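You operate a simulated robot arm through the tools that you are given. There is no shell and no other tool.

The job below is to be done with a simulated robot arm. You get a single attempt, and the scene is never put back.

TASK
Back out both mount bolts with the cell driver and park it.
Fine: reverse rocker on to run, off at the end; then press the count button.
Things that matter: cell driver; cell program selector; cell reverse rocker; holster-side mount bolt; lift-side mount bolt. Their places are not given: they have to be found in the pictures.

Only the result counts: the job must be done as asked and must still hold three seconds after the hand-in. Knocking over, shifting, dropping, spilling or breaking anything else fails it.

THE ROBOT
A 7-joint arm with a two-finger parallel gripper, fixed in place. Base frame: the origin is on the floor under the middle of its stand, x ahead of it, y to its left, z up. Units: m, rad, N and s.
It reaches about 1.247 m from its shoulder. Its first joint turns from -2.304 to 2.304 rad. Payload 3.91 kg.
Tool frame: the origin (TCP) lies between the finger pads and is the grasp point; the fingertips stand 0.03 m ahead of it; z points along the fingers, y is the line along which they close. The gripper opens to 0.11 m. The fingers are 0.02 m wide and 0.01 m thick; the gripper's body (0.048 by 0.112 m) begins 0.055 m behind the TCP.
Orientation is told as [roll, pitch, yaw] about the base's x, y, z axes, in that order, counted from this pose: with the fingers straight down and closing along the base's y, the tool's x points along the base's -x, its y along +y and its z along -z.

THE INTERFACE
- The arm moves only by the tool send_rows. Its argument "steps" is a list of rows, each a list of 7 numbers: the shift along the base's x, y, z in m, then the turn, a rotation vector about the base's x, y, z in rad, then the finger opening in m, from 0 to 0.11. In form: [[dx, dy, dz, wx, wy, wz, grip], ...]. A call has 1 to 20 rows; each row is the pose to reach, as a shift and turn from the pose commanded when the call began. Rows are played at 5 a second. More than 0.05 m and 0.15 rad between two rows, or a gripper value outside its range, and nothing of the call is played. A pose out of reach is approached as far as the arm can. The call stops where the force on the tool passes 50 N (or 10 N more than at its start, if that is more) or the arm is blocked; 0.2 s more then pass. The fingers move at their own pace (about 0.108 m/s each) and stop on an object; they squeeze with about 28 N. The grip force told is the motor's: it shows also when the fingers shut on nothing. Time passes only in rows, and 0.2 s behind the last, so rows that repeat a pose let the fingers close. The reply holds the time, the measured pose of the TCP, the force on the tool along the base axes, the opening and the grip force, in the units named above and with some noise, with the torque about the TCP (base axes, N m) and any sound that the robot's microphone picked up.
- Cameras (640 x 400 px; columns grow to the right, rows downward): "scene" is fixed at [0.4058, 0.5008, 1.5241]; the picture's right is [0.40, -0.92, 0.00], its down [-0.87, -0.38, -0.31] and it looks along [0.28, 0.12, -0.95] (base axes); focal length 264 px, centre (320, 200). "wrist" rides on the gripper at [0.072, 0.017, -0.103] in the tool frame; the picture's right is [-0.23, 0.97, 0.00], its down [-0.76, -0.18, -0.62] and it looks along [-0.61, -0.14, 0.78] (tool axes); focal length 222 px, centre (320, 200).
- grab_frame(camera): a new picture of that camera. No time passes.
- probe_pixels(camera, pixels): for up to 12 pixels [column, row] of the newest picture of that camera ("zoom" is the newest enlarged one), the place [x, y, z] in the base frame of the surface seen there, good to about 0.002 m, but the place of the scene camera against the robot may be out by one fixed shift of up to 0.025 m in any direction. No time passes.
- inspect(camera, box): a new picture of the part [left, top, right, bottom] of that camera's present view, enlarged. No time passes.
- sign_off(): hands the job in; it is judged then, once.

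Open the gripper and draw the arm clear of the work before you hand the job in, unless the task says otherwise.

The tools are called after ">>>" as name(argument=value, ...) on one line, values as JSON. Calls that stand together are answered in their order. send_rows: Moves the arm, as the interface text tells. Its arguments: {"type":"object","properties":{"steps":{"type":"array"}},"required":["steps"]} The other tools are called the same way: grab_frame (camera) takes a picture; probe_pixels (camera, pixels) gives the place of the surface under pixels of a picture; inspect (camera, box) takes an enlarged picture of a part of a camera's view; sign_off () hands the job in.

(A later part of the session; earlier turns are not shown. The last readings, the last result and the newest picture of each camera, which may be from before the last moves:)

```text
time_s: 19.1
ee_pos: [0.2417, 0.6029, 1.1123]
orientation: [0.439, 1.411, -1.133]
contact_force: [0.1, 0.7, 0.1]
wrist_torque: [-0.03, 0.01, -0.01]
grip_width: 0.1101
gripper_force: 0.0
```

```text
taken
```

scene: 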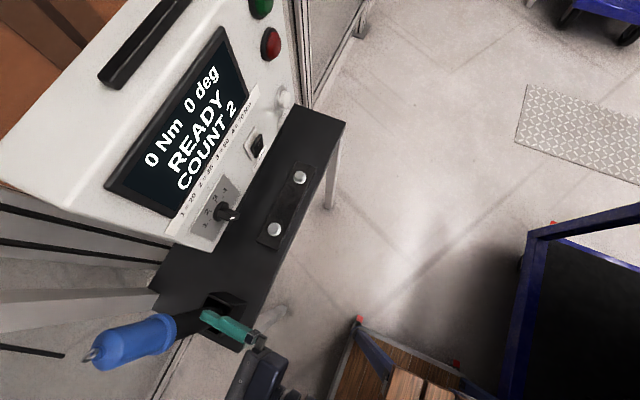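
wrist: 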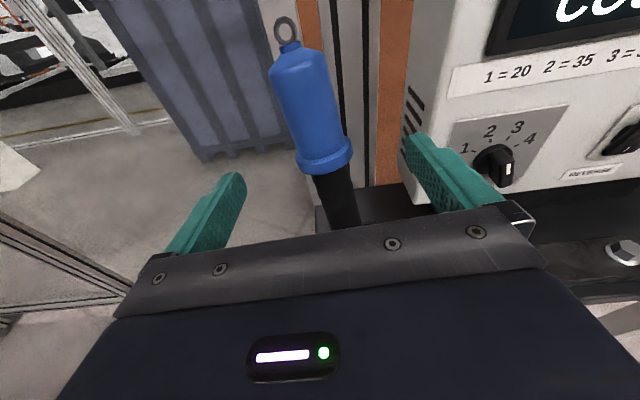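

Still tracking cleanly at (0.2417, 0.6029, 1.1123) with zero force. I advance 3 cm more, a short checked step with the fingertips beginning to straddle the driver.

>>> send_rows(steps=[[0.0, 0.015, -0.002, 0, 0, 0, 0.11], [-0.0005, 0.03, -0.004, 0, 0, 0, 0.11], [-0.0005, 0.03, -0.004, 0, 0, 0, 0.11]])

>>> grab_frame(camera="wrist")

>>> grab_frame(camera="scene")

```text
time_s: 19.9
ee_pos: [0.2404, 0.6329, 1.1079]
orientation: [0.441, 1.413, -1.131]
contact_force: [-0.1, -0.1, -0.3]
wrist_torque: [0.01, 0.01, -0.02]
grip_width: 0.1099
gripper_force: 0.1
```

```text
taken
```

wrist: 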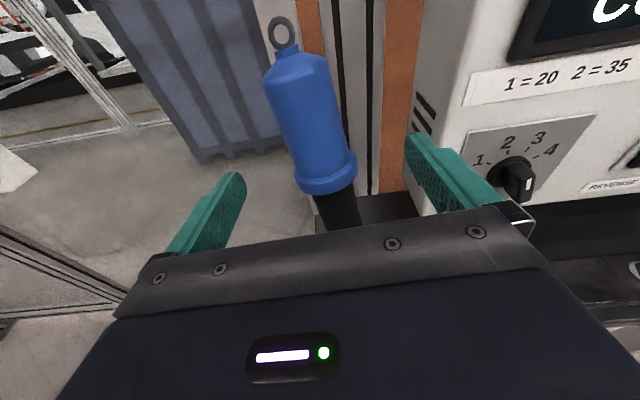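

```text
taken
```

scene: 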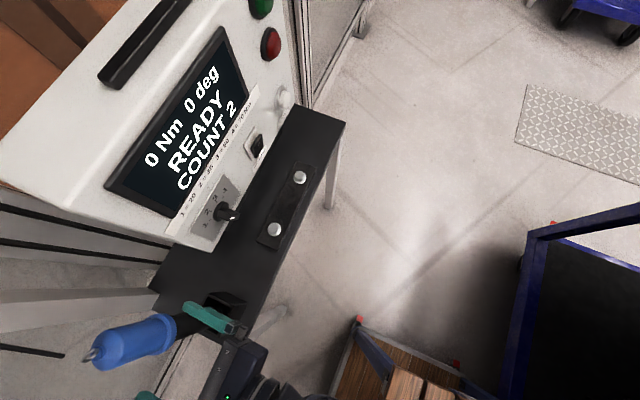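

The driver is centred between the fingers at (310,110). I probe its surface from here to set the final depth.

>>> probe_pixels(camera="wrist", pixels=[[302, 80], [308, 110], [315, 135], [320, 155], [325, 175], [327, 190], [338, 205], [284, 110], [331, 110], [298, 165], [352, 160]])

```text
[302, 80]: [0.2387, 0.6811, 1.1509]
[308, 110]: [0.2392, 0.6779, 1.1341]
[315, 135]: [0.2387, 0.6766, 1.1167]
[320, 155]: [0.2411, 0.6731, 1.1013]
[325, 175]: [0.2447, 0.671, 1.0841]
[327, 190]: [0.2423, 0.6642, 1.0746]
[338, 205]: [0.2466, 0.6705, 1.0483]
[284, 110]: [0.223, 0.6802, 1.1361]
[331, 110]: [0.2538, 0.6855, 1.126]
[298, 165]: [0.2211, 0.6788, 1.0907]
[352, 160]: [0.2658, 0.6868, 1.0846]
```

The blue surface is at y≈0.673 at z 1.10, so the axis is at y≈0.694. I advance the last 6 cm with the fingers open and verify before closing.

>>> send_rows(steps=[[0.0, 0.015, -0.002, 0, 0, 0, 0.11], [0.0, 0.03, -0.004, 0, 0, 0, 0.11], [0.0, 0.045, -0.006, 0, 0, 0, 0.11], [0.0, 0.06, -0.008, 0, 0, 0, 0.11], [0.0, 0.06, -0.008, 0, 0, 0, 0.11]])

>>> grab_frame(camera="wrist")

>>> grab_frame(camera="scene")

```text
time_s: 21.1
ee_pos: [0.2414, 0.6924, 1.0998]
orientation: [0.441, 1.412, -1.131]
contact_force: [0.8, -0.9, 0.7]
wrist_torque: [0.04, 0.02, 0.05]
grip_width: 0.1101
gripper_force: 0.1
```

```text
taken
```

wrist: 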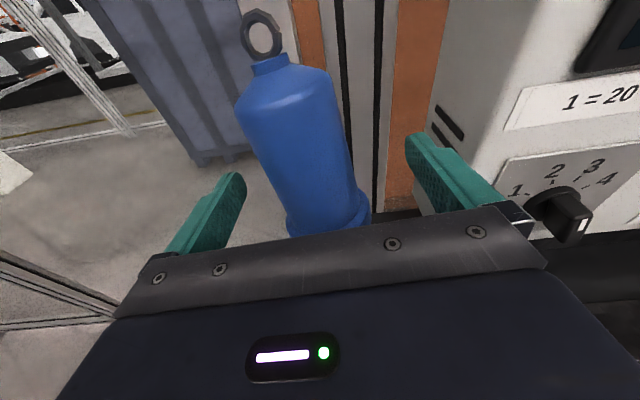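

```text
taken
```

scene: 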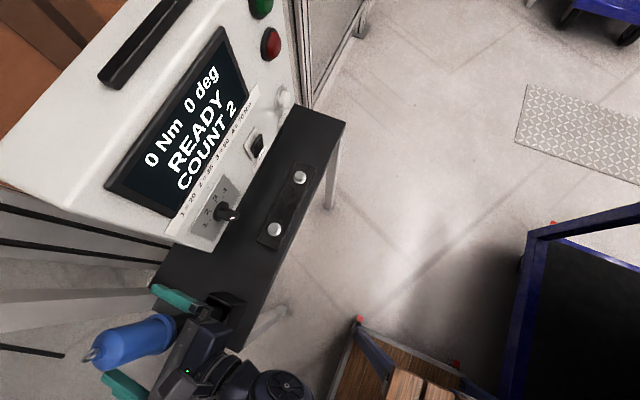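

The fingers straddle the blue body, which is centred at about (318,190) at the grasp point. I close the gripper in place.

>>> send_rows(steps=[[0, 0, 0, 0, 0, 0, 0.08], [0, 0, 0, 0, 0, 0, 0.05], [0, 0, 0, 0, 0, 0, 0.02], [0, 0, 0, 0, 0, 0, 0.0], [0, 0, 0, 0, 0, 0, 0.0]])

>>> grab_frame(camera="wrist")

>>> grab_frame(camera="scene")

```text
time_s: 22.2
ee_pos: [0.2418, 0.6919, 1.0998]
orientation: [0.442, 1.411, -1.131]
contact_force: [1.7, 0.7, 0.9]
wrist_torque: [0.02, -0.55, 0.08]
grip_width: 0.0454
gripper_force: 27.8
```

```text
taken
```

wrist: 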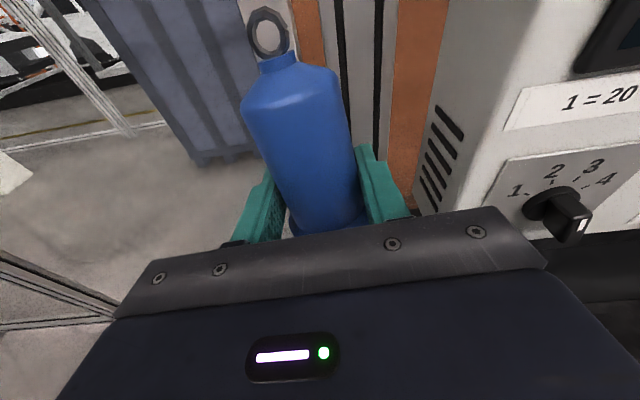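

```text
taken
```

scene: 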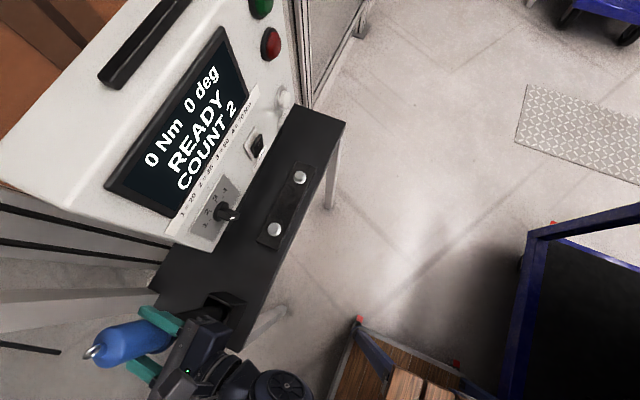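

The grip holds at 0.0454 m width with 28 N. I lift slowly along the driver's own leaning axis, 3 cm first, watching the force.

>>> send_rows(steps=[[-0.0005, 0.001, 0.0075, 0, 0, 0, 0.0], [-0.001, 0.002, 0.015, 0, 0, 0, 0.0], [-0.0015, 0.003, 0.022, 0, 0, 0, 0.0], [-0.002, 0.004, 0.03, 0, 0, 0, 0.0], [-0.002, 0.004, 0.03, 0, 0, 0, 0.0]])

>>> grab_frame(camera="wrist")

>>> grab_frame(camera="scene")

```text
time_s: 23.4
ee_pos: [0.2384, 0.6969, 1.1313]
orientation: [0.442, 1.414, -1.128]
contact_force: [3.2, 0.5, -3.3]
wrist_torque: [0.17, -0.59, 0.04]
grip_width: 0.0444
gripper_force: 28.2
```

```text
taken
```

wrist: 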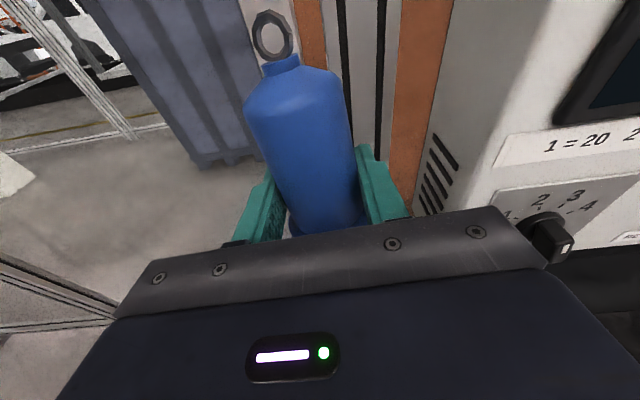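

```text
taken
```

scene: 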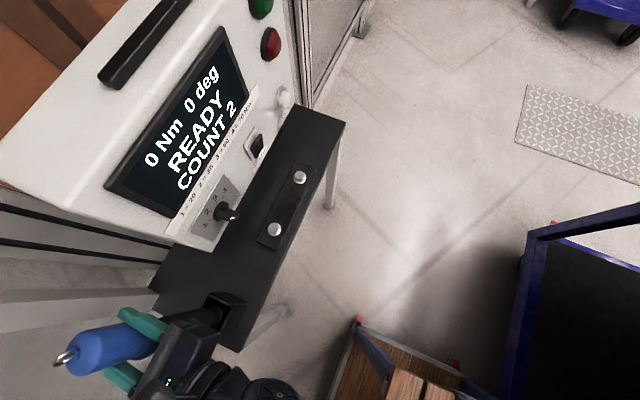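

The driver rises with the gripper at low load (about 3 N). I keep lifting along its axis by another 8 cm to clear the holster.

>>> send_rows(steps=[[-0.001, 0.002, 0.015, 0, 0, 0, 0.0], [-0.002, 0.0045, 0.03, 0, 0, 0, 0.0], [-0.003, 0.0065, 0.045, 0, 0, 0, 0.0], [-0.004, 0.0085, 0.06, 0, 0, 0, 0.0], [-0.005, 0.0108, 0.075, 0, 0, 0, 0.0], [-0.006, 0.013, 0.09, 0, 0, 0, 0.0], [-0.006, 0.013, 0.09, 0, 0, 0, 0.0]])

>>> grab_frame(camera="wrist")

>>> grab_frame(camera="scene")

```text
time_s: 25.1
ee_pos: [0.2337, 0.7086, 1.2216]
orientation: [0.44, 1.411, -1.133]
contact_force: [-0.2, -0.7, -4.3]
wrist_torque: [0.02, 0.01, 0.02]
grip_width: 0.0434
gripper_force: 27.6
```

```text
taken
```

wrist: 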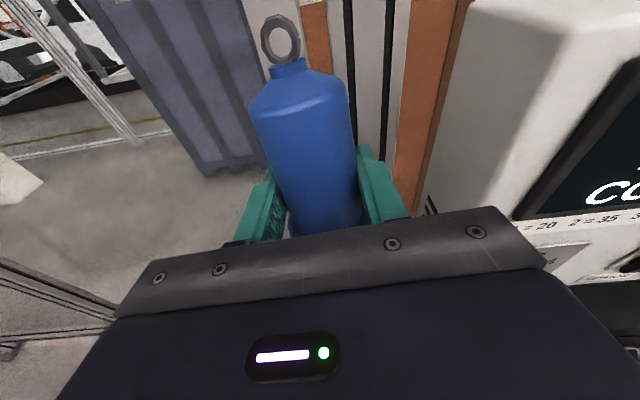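

```text
taken
```

scene: 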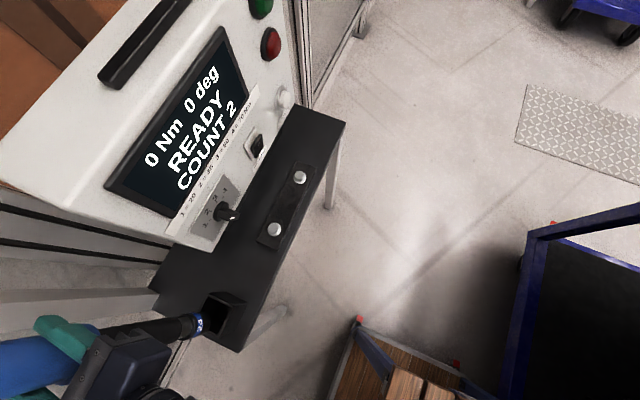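

The driver is lifted at 4.3 N load; its lower end with a marked blue band shows at (198,323) near the holster rim. I zoom to see the socket end.

>>> inspect(camera="scene", box=[130, 270, 270, 370])

>>> probe_pixels(camera="scene", pixels=[[198, 323], [192, 325], [204, 322], [180, 328], [150, 330], [210, 318], [225, 297], [208, 300], [240, 303]])

```text
4.00 times, centred on (200, 320) of scene
```

zoom: 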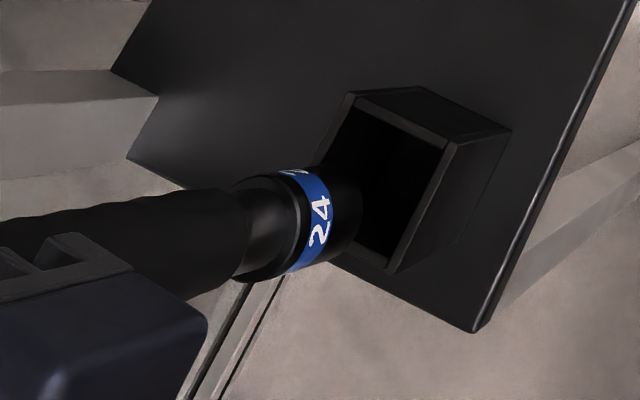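

```text
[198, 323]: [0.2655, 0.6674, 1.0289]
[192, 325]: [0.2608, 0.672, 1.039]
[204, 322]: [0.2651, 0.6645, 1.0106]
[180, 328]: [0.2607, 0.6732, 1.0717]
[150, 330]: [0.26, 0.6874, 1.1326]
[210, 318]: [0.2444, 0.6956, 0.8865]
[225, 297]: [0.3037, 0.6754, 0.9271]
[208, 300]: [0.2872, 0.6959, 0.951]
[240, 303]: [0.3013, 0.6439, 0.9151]
```

The socket band reads "24" and its end is clear of the holster rim. I raise a little more, turn the driver upright and bring it to y≈0.65.

>>> send_rows(steps=[[0.002, -0.005, 0.01, 0.0, 0.0, 0, 0.0], [0.004, -0.015, 0.02, 0.028, 0.013, 0, 0.0], [0.006, -0.03, 0.025, 0.056, 0.027, 0, 0.0], [0.008, -0.04, 0.025, 0.085, 0.04, 0, 0.0], [0.01, -0.05, 0.025, 0.113, 0.053, 0, 0.0], [0.012, -0.059, 0.025, 0.142, 0.067, 0, 0.0], [0.012, -0.059, 0.025, 0.142, 0.067, 0, 0.0]])

>>> grab_frame(camera="wrist")

>>> grab_frame(camera="scene")

```text
time_s: 26.6
ee_pos: [0.2442, 0.6504, 1.2455]
orientation: [-0.267, 1.568, -1.839]
contact_force: [0.0, -0.1, -4.4]
wrist_torque: [0.01, 0.02, -0.01]
grip_width: 0.0438
gripper_force: 27.9
```

```text
taken
```

wrist: 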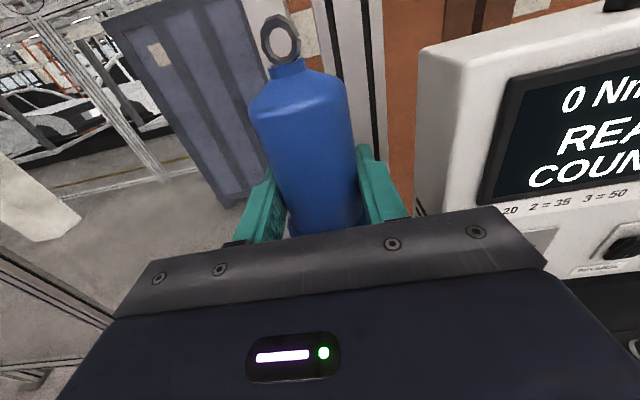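

```text
taken
```

scene: 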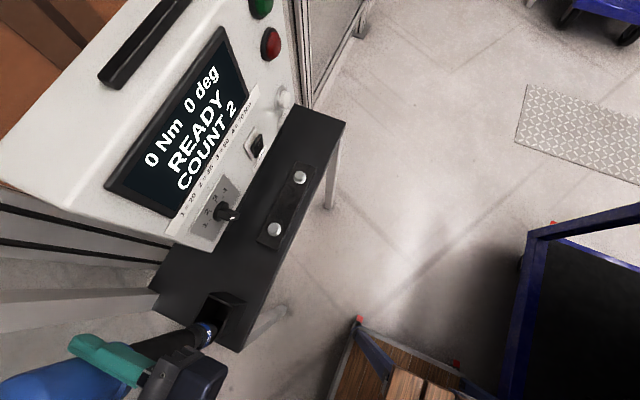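

The tool is upright again and the load torque is zero. I probe the driver body in the wrist view and the socket end in a scene zoom to learn how it sits relative to the TCP.

>>> probe_pixels(camera="wrist", pixels=[[271, 42], [288, 68], [300, 100], [308, 125], [316, 155], [322, 185], [262, 125], [353, 125], [275, 180], [360, 180], [281, 17], [299, 40]])

>>> inspect(camera="scene", box=[140, 280, 260, 370])

>>> probe_pixels(camera="zoom", pixels=[[300, 180], [340, 175], [360, 160], [370, 200], [355, 240], [340, 270], [310, 220], [380, 215], [365, 180], [350, 150], [280, 250], [330, 210]])

```text
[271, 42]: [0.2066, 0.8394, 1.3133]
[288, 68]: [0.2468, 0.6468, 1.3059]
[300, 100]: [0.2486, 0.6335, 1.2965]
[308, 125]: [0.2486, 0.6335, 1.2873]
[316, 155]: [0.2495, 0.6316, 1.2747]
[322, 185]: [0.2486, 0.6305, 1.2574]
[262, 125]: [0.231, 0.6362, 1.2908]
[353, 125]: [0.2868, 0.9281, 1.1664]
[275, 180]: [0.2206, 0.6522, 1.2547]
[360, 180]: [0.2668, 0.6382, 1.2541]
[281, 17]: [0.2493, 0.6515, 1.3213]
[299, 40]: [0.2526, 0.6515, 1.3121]
```

```text
4.44 times, centred on (200, 325) of scene
```

zoom: 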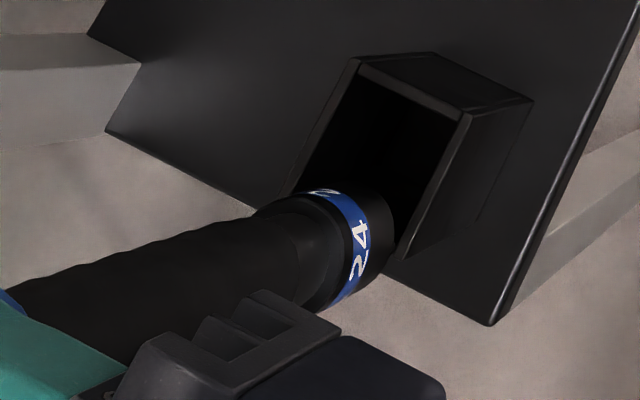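

```text
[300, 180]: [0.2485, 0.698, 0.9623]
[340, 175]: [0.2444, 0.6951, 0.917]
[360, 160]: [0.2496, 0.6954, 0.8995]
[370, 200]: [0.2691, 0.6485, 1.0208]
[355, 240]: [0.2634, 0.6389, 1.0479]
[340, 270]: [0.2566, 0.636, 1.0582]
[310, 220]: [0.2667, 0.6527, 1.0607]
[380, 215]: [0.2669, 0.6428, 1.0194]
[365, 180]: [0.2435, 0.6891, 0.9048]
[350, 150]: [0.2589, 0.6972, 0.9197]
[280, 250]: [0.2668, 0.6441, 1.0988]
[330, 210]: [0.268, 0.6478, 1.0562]
```

The driver axis sits at about TCP + (0.003, 0.002) and its socket end about 0.255 m below the TCP. I check the ring for the cord before moving on.

>>> inspect(camera="wrist", box=[200, 0, 380, 110])

>>> inspect(camera="scene", box=[0, 260, 160, 400])

```text
3.56 times, centred on (290, 55) of wrist
```

zoom: 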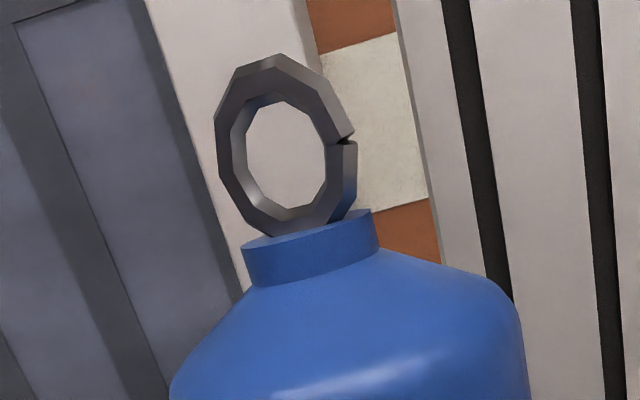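

```text
2.86 times, centred on (80, 330) of scene
```

zoom: 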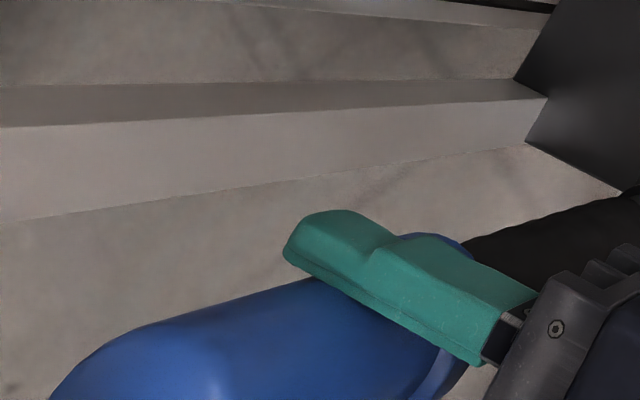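

The cord drawing simply ends short of the ring; the load on the wrist is only about 4 N and steady, so I carry on. I move the driver along +x at height to above the lift-side bolt, where the scene camera can see both socket and bolt.

>>> send_rows(steps=[[0.03, -0.001, 0, 0, 0, 0, 0.0], [0.06, -0.002, 0, 0, 0, 0, 0.0], [0.09, -0.002, 0, 0, 0, 0, 0.0], [0.12, -0.002, 0, 0, 0, 0, 0.0], [0.15, -0.002, 0, 0, 0, 0, 0.0], [0.18, -0.002, 0, 0, 0, 0, 0.0], [0.21, -0.002, 0, 0, 0, 0, 0.0], [0.24, -0.002, 0, 0, 0, 0, 0.0], [0.27, -0.002, 0, 0, 0, 0, 0.0], [0.3, -0.002, 0, 0, 0, 0, 0.0], [0.33, -0.002, 0, 0, 0, 0, 0.0], [0.36, -0.002, 0, 0, 0, 0, 0.0], [0.378, -0.002, 0, 0, 0, 0, 0.0], [0.378, -0.002, 0, 0, 0, 0, 0.0]])

>>> grab_frame(camera="wrist")

>>> grab_frame(camera="scene")

```text
time_s: 29.6
ee_pos: [0.6225, 0.649, 1.2453]
orientation: [-0.14, 1.569, -1.713]
contact_force: [0.2, 0.3, -4.4]
wrist_torque: [-0.04, -0.04, -0.02]
grip_width: 0.0435
gripper_force: 27.8
```

```text
taken
```

wrist: 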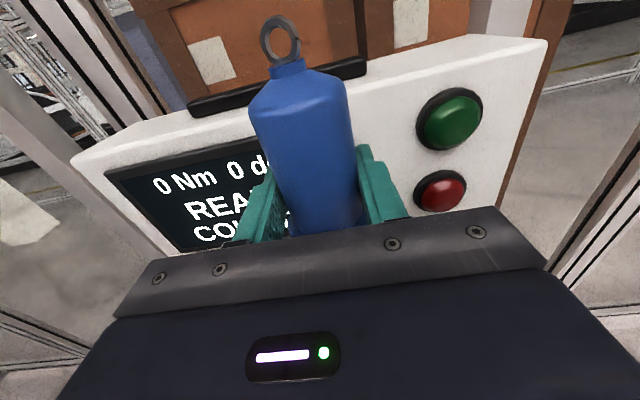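

```text
taken
```

scene: 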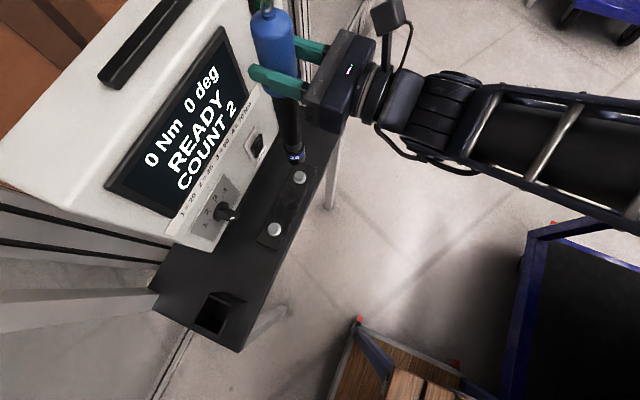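

The driver is now above the lift-side bolt; the scene view shows the socket end at (295,157) and the bolt at (300,177). I zoom and probe both in the same picture.

>>> inspect(camera="scene", box=[260, 130, 340, 200])

>>> probe_pixels(camera="zoom", pixels=[[320, 280], [300, 270], [340, 270], [320, 295], [280, 160], [290, 190], [260, 165], [310, 165], [265, 190], [320, 180]])

```text
5.71 times, centred on (300, 165) of scene
```

zoom: 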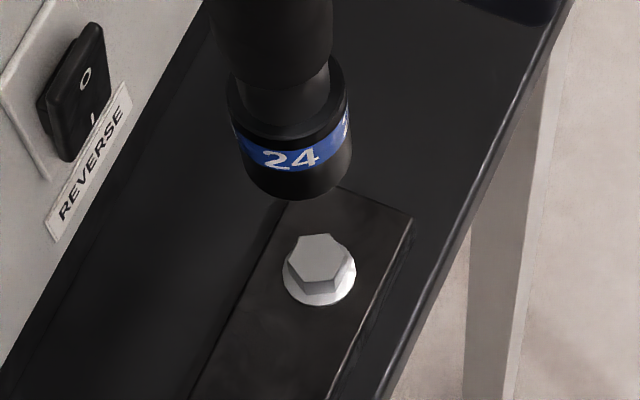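

```text
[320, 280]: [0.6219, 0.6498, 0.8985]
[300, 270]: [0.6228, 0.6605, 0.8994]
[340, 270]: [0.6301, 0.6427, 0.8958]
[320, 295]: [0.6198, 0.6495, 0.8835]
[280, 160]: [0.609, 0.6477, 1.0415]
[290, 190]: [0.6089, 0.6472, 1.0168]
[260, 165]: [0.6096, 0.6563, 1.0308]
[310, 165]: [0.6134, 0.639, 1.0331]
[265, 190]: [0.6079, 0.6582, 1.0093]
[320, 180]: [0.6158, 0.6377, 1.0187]
```

I probe more points across the hex top (centre near (320,259) in the zoom) and around the socket rim to fit their centres.

>>> probe_pixels(camera="zoom", pixels=[[320, 259], [295, 255], [345, 255], [312, 240], [330, 240], [310, 276], [335, 276], [320, 250], [293, 268], [348, 265], [288, 290], [345, 292]])

>>> probe_pixels(camera="zoom", pixels=[[240, 160], [250, 175], [265, 190], [280, 197], [300, 199], [320, 194], [335, 186], [345, 172], [350, 150], [245, 140], [270, 165], [330, 155]])

```text
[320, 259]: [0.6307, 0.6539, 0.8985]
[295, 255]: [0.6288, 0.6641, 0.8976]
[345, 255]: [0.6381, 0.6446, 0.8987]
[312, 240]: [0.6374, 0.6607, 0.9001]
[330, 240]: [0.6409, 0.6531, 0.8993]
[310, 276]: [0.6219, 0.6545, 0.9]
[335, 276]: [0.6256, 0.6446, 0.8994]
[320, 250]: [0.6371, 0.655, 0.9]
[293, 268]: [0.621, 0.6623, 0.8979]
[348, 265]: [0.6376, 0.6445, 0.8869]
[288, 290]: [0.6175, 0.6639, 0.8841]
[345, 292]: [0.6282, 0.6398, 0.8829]
```

```text
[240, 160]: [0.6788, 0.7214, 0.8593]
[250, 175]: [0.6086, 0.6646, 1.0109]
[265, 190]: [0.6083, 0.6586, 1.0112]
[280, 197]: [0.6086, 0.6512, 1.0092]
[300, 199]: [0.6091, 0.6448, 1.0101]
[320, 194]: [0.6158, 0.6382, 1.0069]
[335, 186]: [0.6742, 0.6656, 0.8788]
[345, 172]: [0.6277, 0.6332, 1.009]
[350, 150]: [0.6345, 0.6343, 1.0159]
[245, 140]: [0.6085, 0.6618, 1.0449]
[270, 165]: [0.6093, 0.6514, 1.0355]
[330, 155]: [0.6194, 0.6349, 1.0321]
```

The socket centre (≈(0.630, 0.6555)) and hex centre (≈(0.631, 0.654)) agree within 2 mm in the same picture, with about 0.108 m of height between. I descend 8.5 cm with a small correction and check alignment again.

>>> send_rows(steps=[[0.001, -0.001, -0.02, 0, 0, 0, 0.0], [0.001, -0.001, -0.04, 0, 0, 0, 0.0], [0.001, -0.001, -0.06, 0, 0, 0, 0.0], [0.001, -0.001, -0.075, 0, 0, 0, 0.0], [0.001, -0.001, -0.085, 0, 0, 0, 0.0], [0.001, -0.001, -0.085, 0, 0, 0, 0.0]])

>>> inspect(camera="scene", box=[260, 130, 340, 200])

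>>> grab_frame(camera="scene")

```text
time_s: 31.1
ee_pos: [0.6241, 0.6481, 1.1608]
orientation: [0.272, 1.572, -1.299]
contact_force: [-0.2, 0.6, -3.7]
wrist_torque: [-0.02, 0.0, 0.01]
grip_width: 0.0437
gripper_force: 27.7
```

```text
5.71 times, centred on (300, 165) of scene
```

zoom: 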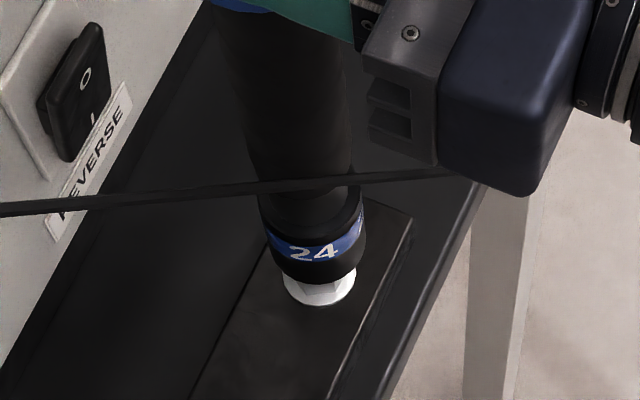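

```text
taken
```

scene: 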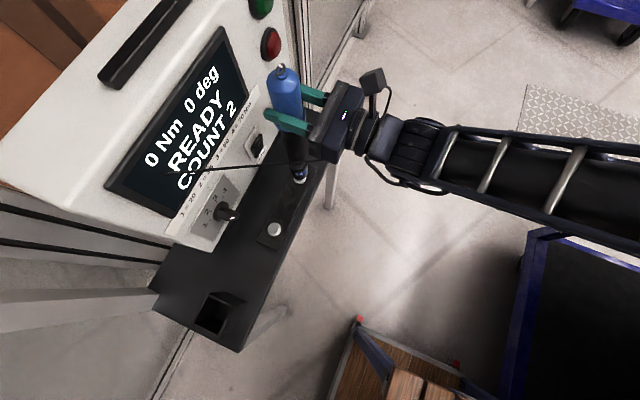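

A dark line now crosses the picture from (165,170) to (325,160), which looks like the cord. I probe it to find where it is in space before lowering further.

>>> probe_pixels(camera="scene", pixels=[[180, 172], [200, 170], [230, 168], [250, 166], [270, 164], [290, 163], [310, 161], [322, 160]])

>>> inspect(camera="scene", box=[140, 120, 360, 220])

>>> grab_frame(camera="wrist")

```text
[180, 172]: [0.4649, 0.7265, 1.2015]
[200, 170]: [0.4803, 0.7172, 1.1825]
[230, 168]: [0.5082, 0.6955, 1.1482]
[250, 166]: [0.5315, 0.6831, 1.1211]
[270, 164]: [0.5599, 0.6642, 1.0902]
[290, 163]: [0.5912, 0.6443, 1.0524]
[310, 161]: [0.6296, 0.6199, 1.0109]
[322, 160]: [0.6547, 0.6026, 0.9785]
```

```text
2.91 times, centred on (250, 170) of scene
```

zoom: 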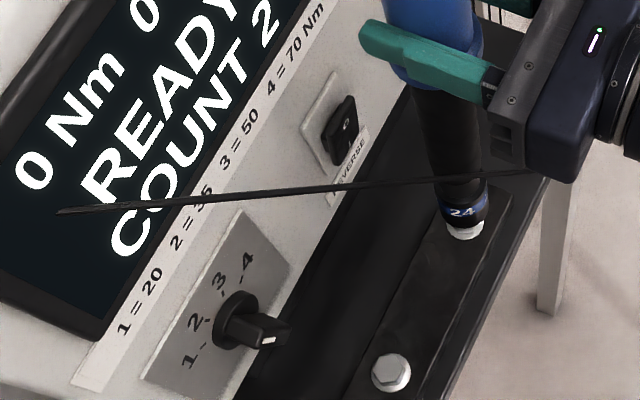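

```text
taken
```

wrist: 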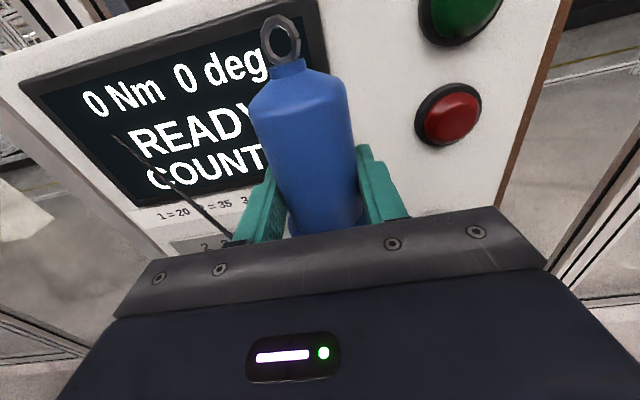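

The line runs straight out of the screen surface and past the driver, so it is the balancer cord being drawn; the tool force is unchanged (about −4 N), so nothing is snagged. I lower in small steps onto the hex, letting the force limit guard the contact.

>>> send_rows(steps=[[0.0, 0.0, -0.007, 0, 0, 0, 0.0], [0.0, 0.0, -0.014, 0, 0, 0, 0.0], [0.0, 0.0, -0.02, 0, 0, 0, 0.0], [0.0, 0.0, -0.024, 0, 0, 0, 0.0], [0.0, 0.0, -0.027, 0, 0, 0, 0.0], [0.0, 0.0, -0.03, 0, 0, 0, 0.0]])

>>> grab_frame(camera="scene")

>>> inspect(camera="scene", box=[250, 110, 350, 210])

```text
time_s: 32.5
ee_pos: [0.6233, 0.6484, 1.134]
orientation: [2.523, 1.568, 0.947]
contact_force: [0.3, -0.8, 22.0]
wrist_torque: [0.31, -0.23, 0.0]
grip_width: 0.0433
gripper_force: 28.1
```

```text
taken
```

scene: 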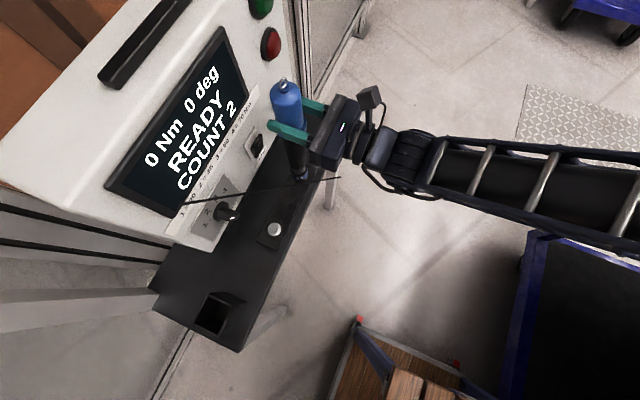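

```text
4.00 times, centred on (300, 160) of scene
```

zoom: 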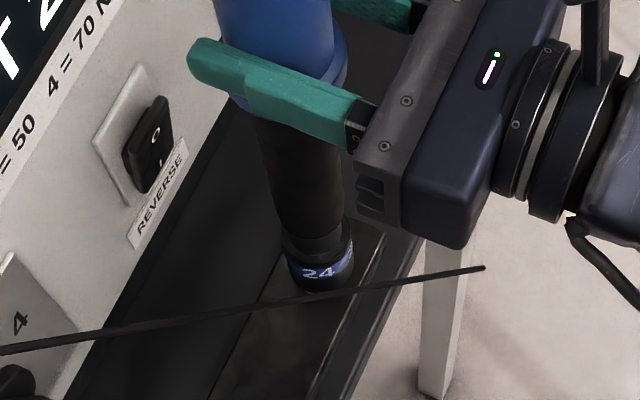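

The socket touched down at z 1.134 with about 22 N, exactly the hex-top height, and the display still reads READY 0 deg. I press a little further to see whether it starts or drops over the hex.

>>> send_rows(steps=[[0.0, 0.0, -0.002, 0, 0, 0, 0.0], [0.0, 0.0, -0.003, 0, 0, 0, 0.0], [0.0, 0.0, -0.003, 0, 0, 0, 0.0], [0.0, 0.0, -0.003, 0, 0, 0, 0.0]])

>>> inspect(camera="scene", box=[100, 20, 350, 220])

```text
time_s: 33.5
ee_pos: [0.6229, 0.6475, 1.1284]
orientation: [1.51, 1.572, -0.063]
contact_force: [1.2, -1.0, 22.6]
wrist_torque: [0.26, -0.13, 0.01]
grip_width: 0.0437
gripper_force: 28.4
```

```text
2.00 times, centred on (225, 120) of scene
```

zoom: 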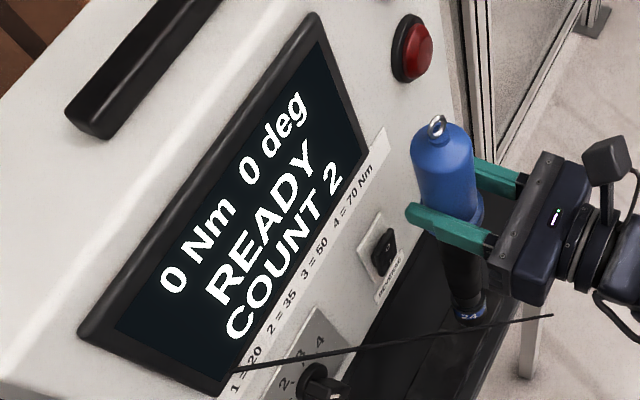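

The TCP went 5 mm lower at a constant 22.6 N, so either the socket is sliding over the hex or the driver is slipping in the fingers. I compare the ring's place in the wrist view (before: centre (281,42)).

>>> grab_frame(camera="wrist")

>>> inspect(camera="scene", box=[270, 140, 330, 200])

>>> probe_pixels(camera="wrist", pixels=[[281, 12], [298, 40], [288, 68], [300, 100], [316, 155]])

```text
taken
```

wrist: 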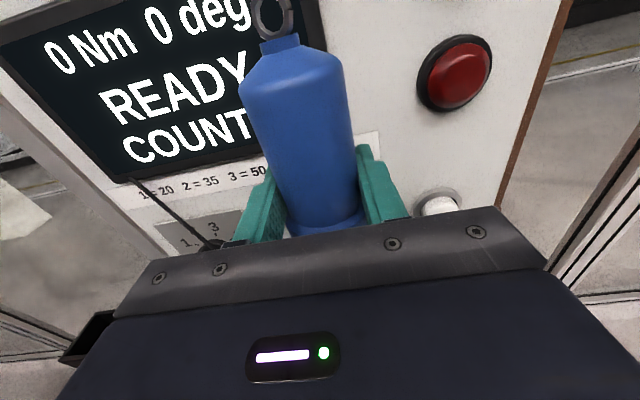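

```text
6.67 times, centred on (300, 170) of scene
```

zoom: 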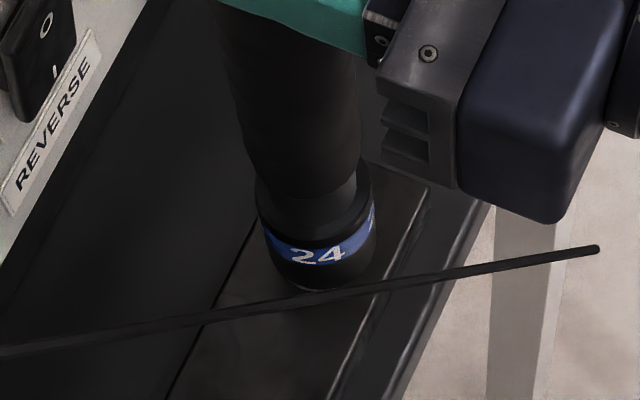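

```text
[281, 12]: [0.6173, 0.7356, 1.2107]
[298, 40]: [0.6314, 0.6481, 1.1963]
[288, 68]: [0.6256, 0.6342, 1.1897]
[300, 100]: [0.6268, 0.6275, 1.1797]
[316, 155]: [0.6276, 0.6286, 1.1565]
```

The ring moved up in the wrist view, so the fingers slid down the body about 8 mm and now sit on the flange, which gives a positive push. I press slightly more to see whether the driver starts with more force.

>>> send_rows(steps=[[0.0, 0.0, -0.002, 0, 0, 0, 0.0], [0.0, 0.0, -0.004, 0, 0, 0, 0.0], [0.0, 0.0, -0.004, 0, 0, 0, 0.0], [0.0, 0.0, -0.004, 0, 0, 0, 0.0]])

>>> grab_frame(camera="wrist")

>>> inspect(camera="scene", box=[100, 20, 350, 220])

```text
time_s: 34.5
ee_pos: [0.6242, 0.647, 1.1263]
orientation: [2.316, 1.569, 0.743]
contact_force: [-1.6, -4.1, 38.5]
wrist_torque: [-0.54, -0.03, -0.03]
grip_width: 0.0435
gripper_force: 27.8
```

```text
taken
```

wrist: 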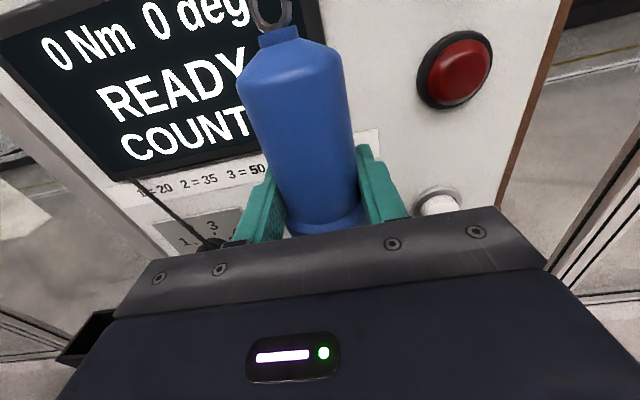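

```text
2.00 times, centred on (225, 120) of scene
```

zoom: 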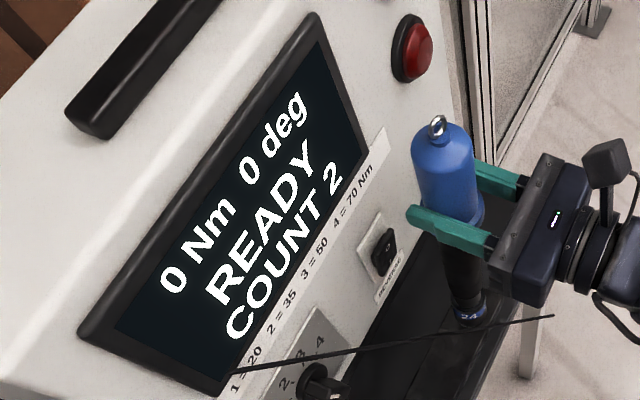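

At 38 N it still shows READY, so the socket is sitting on the hex corners and needs turning to drop over it. I ease the push to about 20 N and rotate the driver slowly about its own axis.

>>> send_rows(steps=[[0.0, 0.0, 0.003, 0, 0, 0, 0.0], [-0.0004, 0.0003, 0.003, 0, 0, -0.08, 0.0], [-0.0007, 0.0005, 0.003, 0, 0, -0.16, 0.0], [-0.001, 0.0007, 0.003, 0, 0, -0.24, 0.0], [-0.0014, 0.0009, 0.003, 0, 0, -0.32, 0.0]])

>>> inspect(camera="scene", box=[100, 20, 350, 220])

```text
time_s: 35.6
ee_pos: [0.6226, 0.6465, 1.1239]
orientation: [0.018, 1.566, -1.878]
contact_force: [0.5, -0.8, -5.0]
wrist_torque: [0.01, -0.03, 0.03]
grip_width: 0.0435
gripper_force: 28.1
```

```text
2.00 times, centred on (225, 120) of scene
```

zoom: 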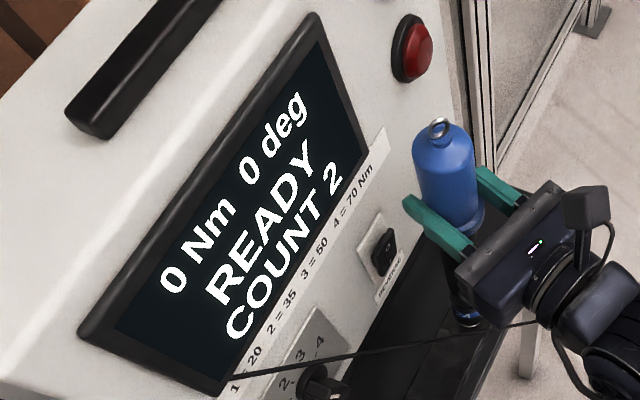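

The contact force vanished (−5 N is just the driver's weight), so either the socket dropped over the hex or I lifted off. I lower again in small steps at this angle.

>>> send_rows(steps=[[0.0, 0.0, -0.003, 0, 0, 0, 0.0], [0.0, 0.0, -0.005, 0, 0, 0, 0.0], [0.0, 0.0, -0.007, 0, 0, 0, 0.0], [0.0, 0.0, -0.007, 0, 0, 0, 0.0]])

>>> inspect(camera="scene", box=[100, 20, 350, 220])

```text
time_s: 36.6
ee_pos: [0.6223, 0.6501, 1.1197]
orientation: [0.077, 1.569, -1.814]
contact_force: [0.3, -0.8, -4.4]
wrist_torque: [0.0, -0.01, 0.02]
grip_width: 0.0436
gripper_force: 27.7
```

```text
2.00 times, centred on (225, 120) of scene
```

zoom: 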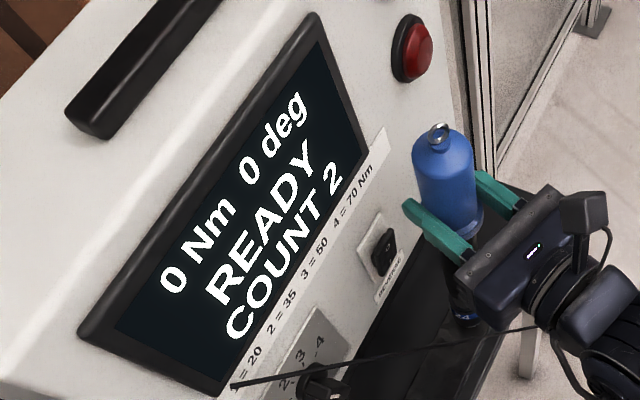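

The TCP is now 6 mm below the earlier contact height with no push force, so the socket is going over the hex. I lower further until it seats and see whether the driver runs.

>>> send_rows(steps=[[0.0, 0.0, -0.003, 0, 0, 0, 0.0], [0.0, 0.0, -0.006, 0, 0, 0, 0.0], [0.0, 0.0, -0.008, 0, 0, 0, 0.0], [0.0, 0.0, -0.01, 0, 0, 0, 0.0], [0.0, 0.0, -0.01, 0, 0, 0, 0.0]])

>>> inspect(camera="scene", box=[100, 20, 350, 220])

```text
time_s: 37.9
ee_pos: [0.6214, 0.6484, 1.1123]
orientation: [2.699, 1.568, 0.805]
contact_force: [2.2, 0.4, 20.4]
wrist_torque: [0.13, -0.49, -0.01]
grip_width: 0.0436
gripper_force: 28.4
```

```text
2.00 times, centred on (225, 120) of scene
```

zoom: 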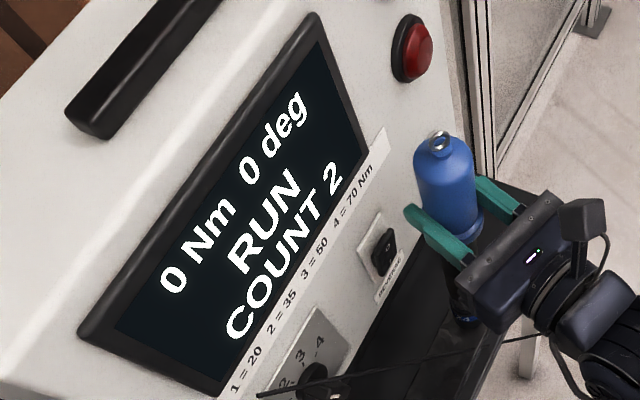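

The socket is seated with 20 N and the display now reads RUN. I hold position briefly and watch the reading as the bolt turns.

>>> send_rows(steps=[[0.0, 0.0, 0.0, 0, 0, 0, 0.0], [0.0, 0.0, 0.0, 0, 0, 0, 0.0]])

>>> inspect(camera="scene", box=[100, 20, 350, 220])

```text
time_s: 38.5
ee_pos: [0.6219, 0.6501, 1.1127]
orientation: [2.718, 1.565, 0.828]
contact_force: [4.0, 2.4, 39.2]
wrist_torque: [0.41, -0.83, 0.03]
grip_width: 0.0439
gripper_force: 27.9
```

```text
2.00 times, centred on (225, 120) of scene
```

zoom: 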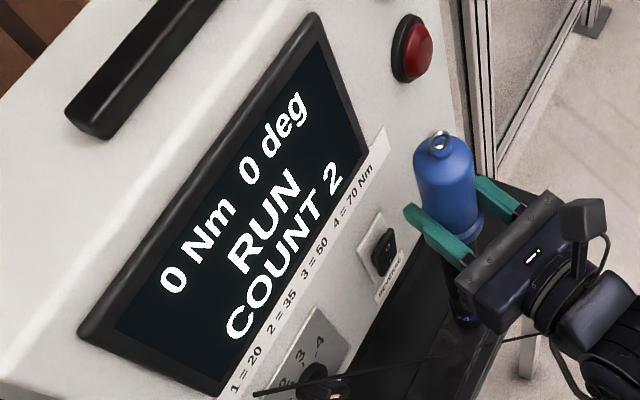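

The display stays at RUN and the upward force grew to 39 N, consistent with the bolt rising under the socket. I follow it up slowly in 1 mm steps, keeping a moderate push.

>>> send_rows(steps=[[0.0, 0.0, 0.0015, 0, 0, 0, 0.0], [0.0, 0.0, 0.0025, 0, 0, 0, 0.0], [0.0, 0.0, 0.0035, 0, 0, 0, 0.0]])

>>> inspect(camera="scene", box=[100, 20, 350, 220])

```text
time_s: 39.2
ee_pos: [0.6226, 0.6474, 1.1135]
orientation: [-0.004, 1.569, -1.895]
contact_force: [6.0, 2.2, 25.8]
wrist_torque: [0.22, -1.13, 0.01]
grip_width: 0.0438
gripper_force: 27.9
```

```text
2.00 times, centred on (225, 120) of scene
```

zoom: 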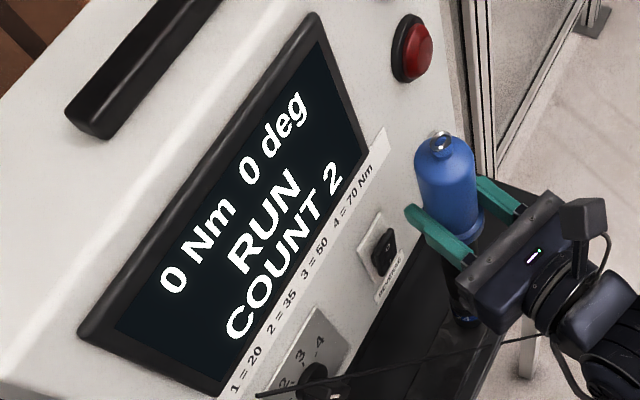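

Force is 26 N with RUN still shown. I hold again for a second to see how fast the force builds, which tells how fast the bolt rises.

>>> send_rows(steps=[[0.0, 0.0, 0.0, 0, 0, 0, 0.0], [0.0, 0.0, 0.0005, 0, 0, 0, 0.0], [0.0, 0.0, 0.001, 0, 0, 0, 0.0]])

>>> inspect(camera="scene", box=[100, 20, 350, 220])

```text
time_s: 40.0
ee_pos: [0.6214, 0.6482, 1.1155]
orientation: [2.149, 1.57, 0.257]
contact_force: [1.6, -3.8, 28.0]
wrist_torque: [-0.99, -0.35, 0.01]
grip_width: 0.0436
gripper_force: 28.5
```

```text
2.00 times, centred on (225, 120) of scene
```

zoom: 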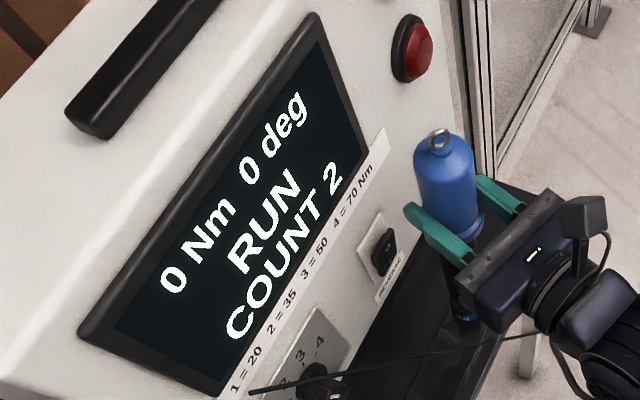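

The bolt appears to rise at roughly 2–3 mm/s with the push holding near 28 N. I follow it up at 2.5 mm/s for two seconds.

>>> send_rows(steps=[[0.0, 0.0, 0.0005, 0, 0, 0, 0.0], [0.0, 0.0, 0.001, 0, 0, 0, 0.0], [0.0, 0.0, 0.0015, 0, 0, 0, 0.0], [0.0, 0.0, 0.002, 0, 0, 0, 0.0], [0.0, 0.0, 0.0025, 0, 0, 0, 0.0], [0.0, 0.0, 0.003, 0, 0, 0, 0.0]])

>>> inspect(camera="scene", box=[100, 20, 350, 220])

```text
time_s: 41.5
ee_pos: [0.6206, 0.6484, 1.1193]
orientation: [2.311, 1.567, 0.417]
contact_force: [5.4, -4.2, 30.2]
wrist_torque: [-1.05, -0.95, 0.03]
grip_width: 0.0437
gripper_force: 27.8
```

```text
2.00 times, centred on (225, 120) of scene
```

zoom: 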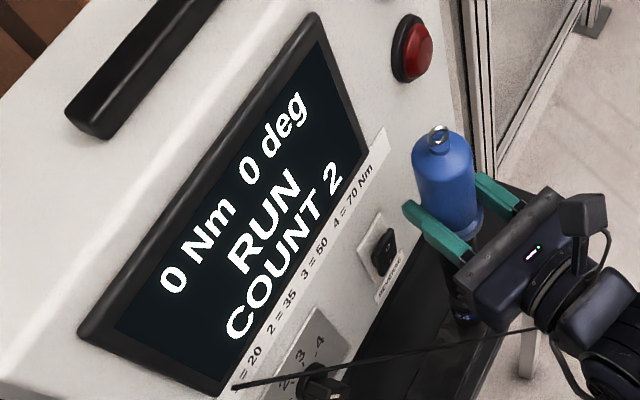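

Force is steady at about 30 N while following, so the bolt is climbing at about 2.2 mm/s. I continue following for a longer stretch.

>>> send_rows(steps=[[0.0, 0.0, 0.0007, 0, 0, 0, 0.0], [0.0, 0.0, 0.0012, 0, 0, 0, 0.0], [0.0, 0.0, 0.0017, 0, 0, 0, 0.0], [0.0, 0.0, 0.0022, 0, 0, 0, 0.0], [0.0, 0.0, 0.0027, 0, 0, 0, 0.0], [0.0, 0.0, 0.0032, 0, 0, 0, 0.0], [0.0, 0.0, 0.0037, 0, 0, 0, 0.0], [0.0, 0.0, 0.0042, 0, 0, 0, 0.0], [0.0, 0.0, 0.0047, 0, 0, 0, 0.0], [0.0, 0.0, 0.0052, 0, 0, 0, 0.0]])

>>> inspect(camera="scene", box=[100, 20, 350, 220])

```text
time_s: 43.6
ee_pos: [0.6215, 0.6485, 1.1233]
orientation: [2.024, 1.572, 0.132]
contact_force: [4.0, 0.8, 29.2]
wrist_torque: [0.03, -0.72, 0.0]
grip_width: 0.0435
gripper_force: 28.0
```

```text
2.00 times, centred on (225, 120) of scene
```

zoom: 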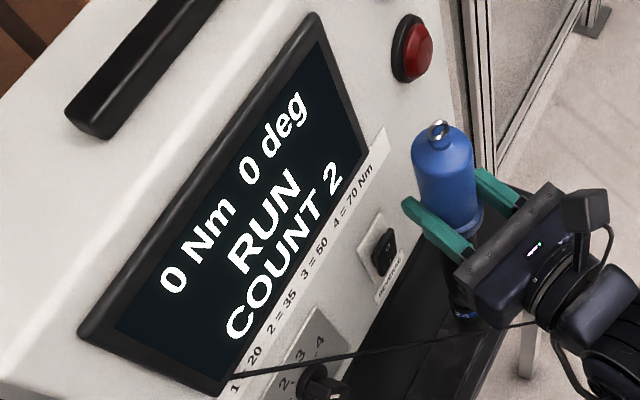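

Still RUN at a steady 29 N, with about 11 mm of rise so far. I keep following at 2.5 mm/s.

>>> send_rows(steps=[[0.0, 0.0, 0.0005, 0, 0, 0, 0.0], [0.0, 0.0, 0.001, 0, 0, 0, 0.0], [0.0, 0.0, 0.0015, 0, 0, 0, 0.0], [0.0, 0.0, 0.002, 0, 0, 0, 0.0], [0.0, 0.0, 0.0025, 0, 0, 0, 0.0], [0.0, 0.0, 0.003, 0, 0, 0, 0.0], [0.0, 0.0, 0.0035, 0, 0, 0, 0.0], [0.0, 0.0, 0.004, 0, 0, 0, 0.0], [0.0, 0.0, 0.0045, 0, 0, 0, 0.0], [0.0, 0.0, 0.005, 0, 0, 0, 0.0]])

>>> inspect(camera="scene", box=[100, 20, 350, 220])

```text
time_s: 45.9
ee_pos: [0.6221, 0.6481, 1.1266]
orientation: [-0.119, 1.569, -2.011]
contact_force: [-2.3, -2.8, -5.2]
wrist_torque: [-0.81, 0.33, 0.02]
grip_width: 0.0437
gripper_force: 27.8
```

```text
2.00 times, centred on (225, 120) of scene
```

zoom: 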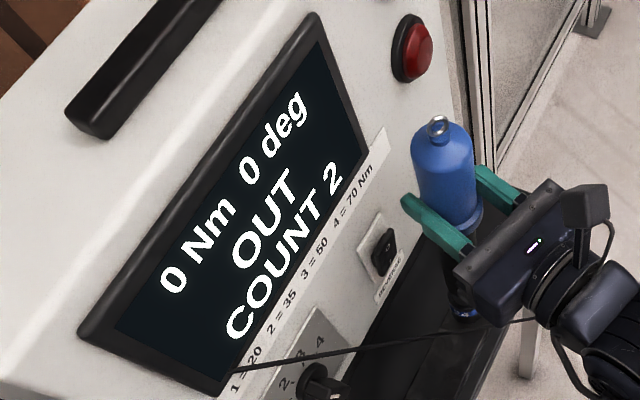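

The display reads OUT and the push force is gone: the lift-side bolt is backed out. I lift the driver straight up slowly and check that the bolt stays put.

>>> send_rows(steps=[[0.0, 0.0, 0.004, 0, 0, 0, 0.0], [0.0, 0.0, 0.008, 0, 0, 0, 0.0], [0.0, 0.0, 0.014, 0, 0, 0, 0.0], [0.0, 0.0, 0.02, 0, 0, 0, 0.0], [0.0, 0.0, 0.03, 0, 0, 0, 0.0], [0.0, 0.0, 0.04, 0, 0, 0, 0.0], [0.0, 0.0, 0.04, 0, 0, 0, 0.0]])

>>> inspect(camera="scene", box=[250, 120, 350, 220])

>>> grab_frame(camera="scene")

```text
time_s: 47.5
ee_pos: [0.6221, 0.6476, 1.1674]
orientation: [-0.094, 1.567, -1.987]
contact_force: [0.1, -0.2, -4.2]
wrist_torque: [-0.03, -0.02, 0.0]
grip_width: 0.0435
gripper_force: 27.8
```

```text
4.00 times, centred on (300, 170) of scene
```

zoom: 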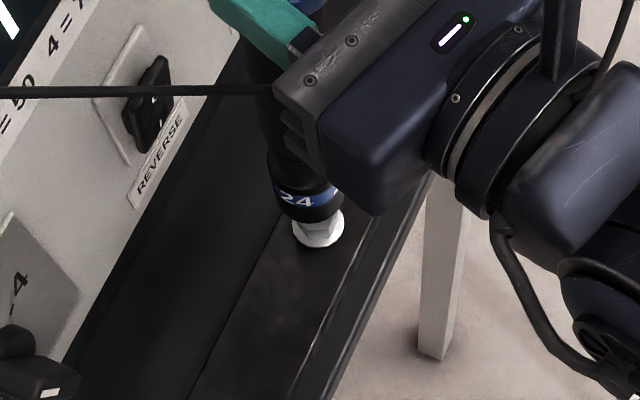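

```text
taken
```

scene: 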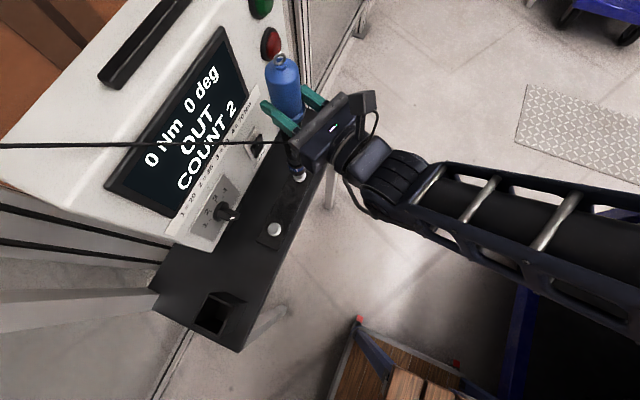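

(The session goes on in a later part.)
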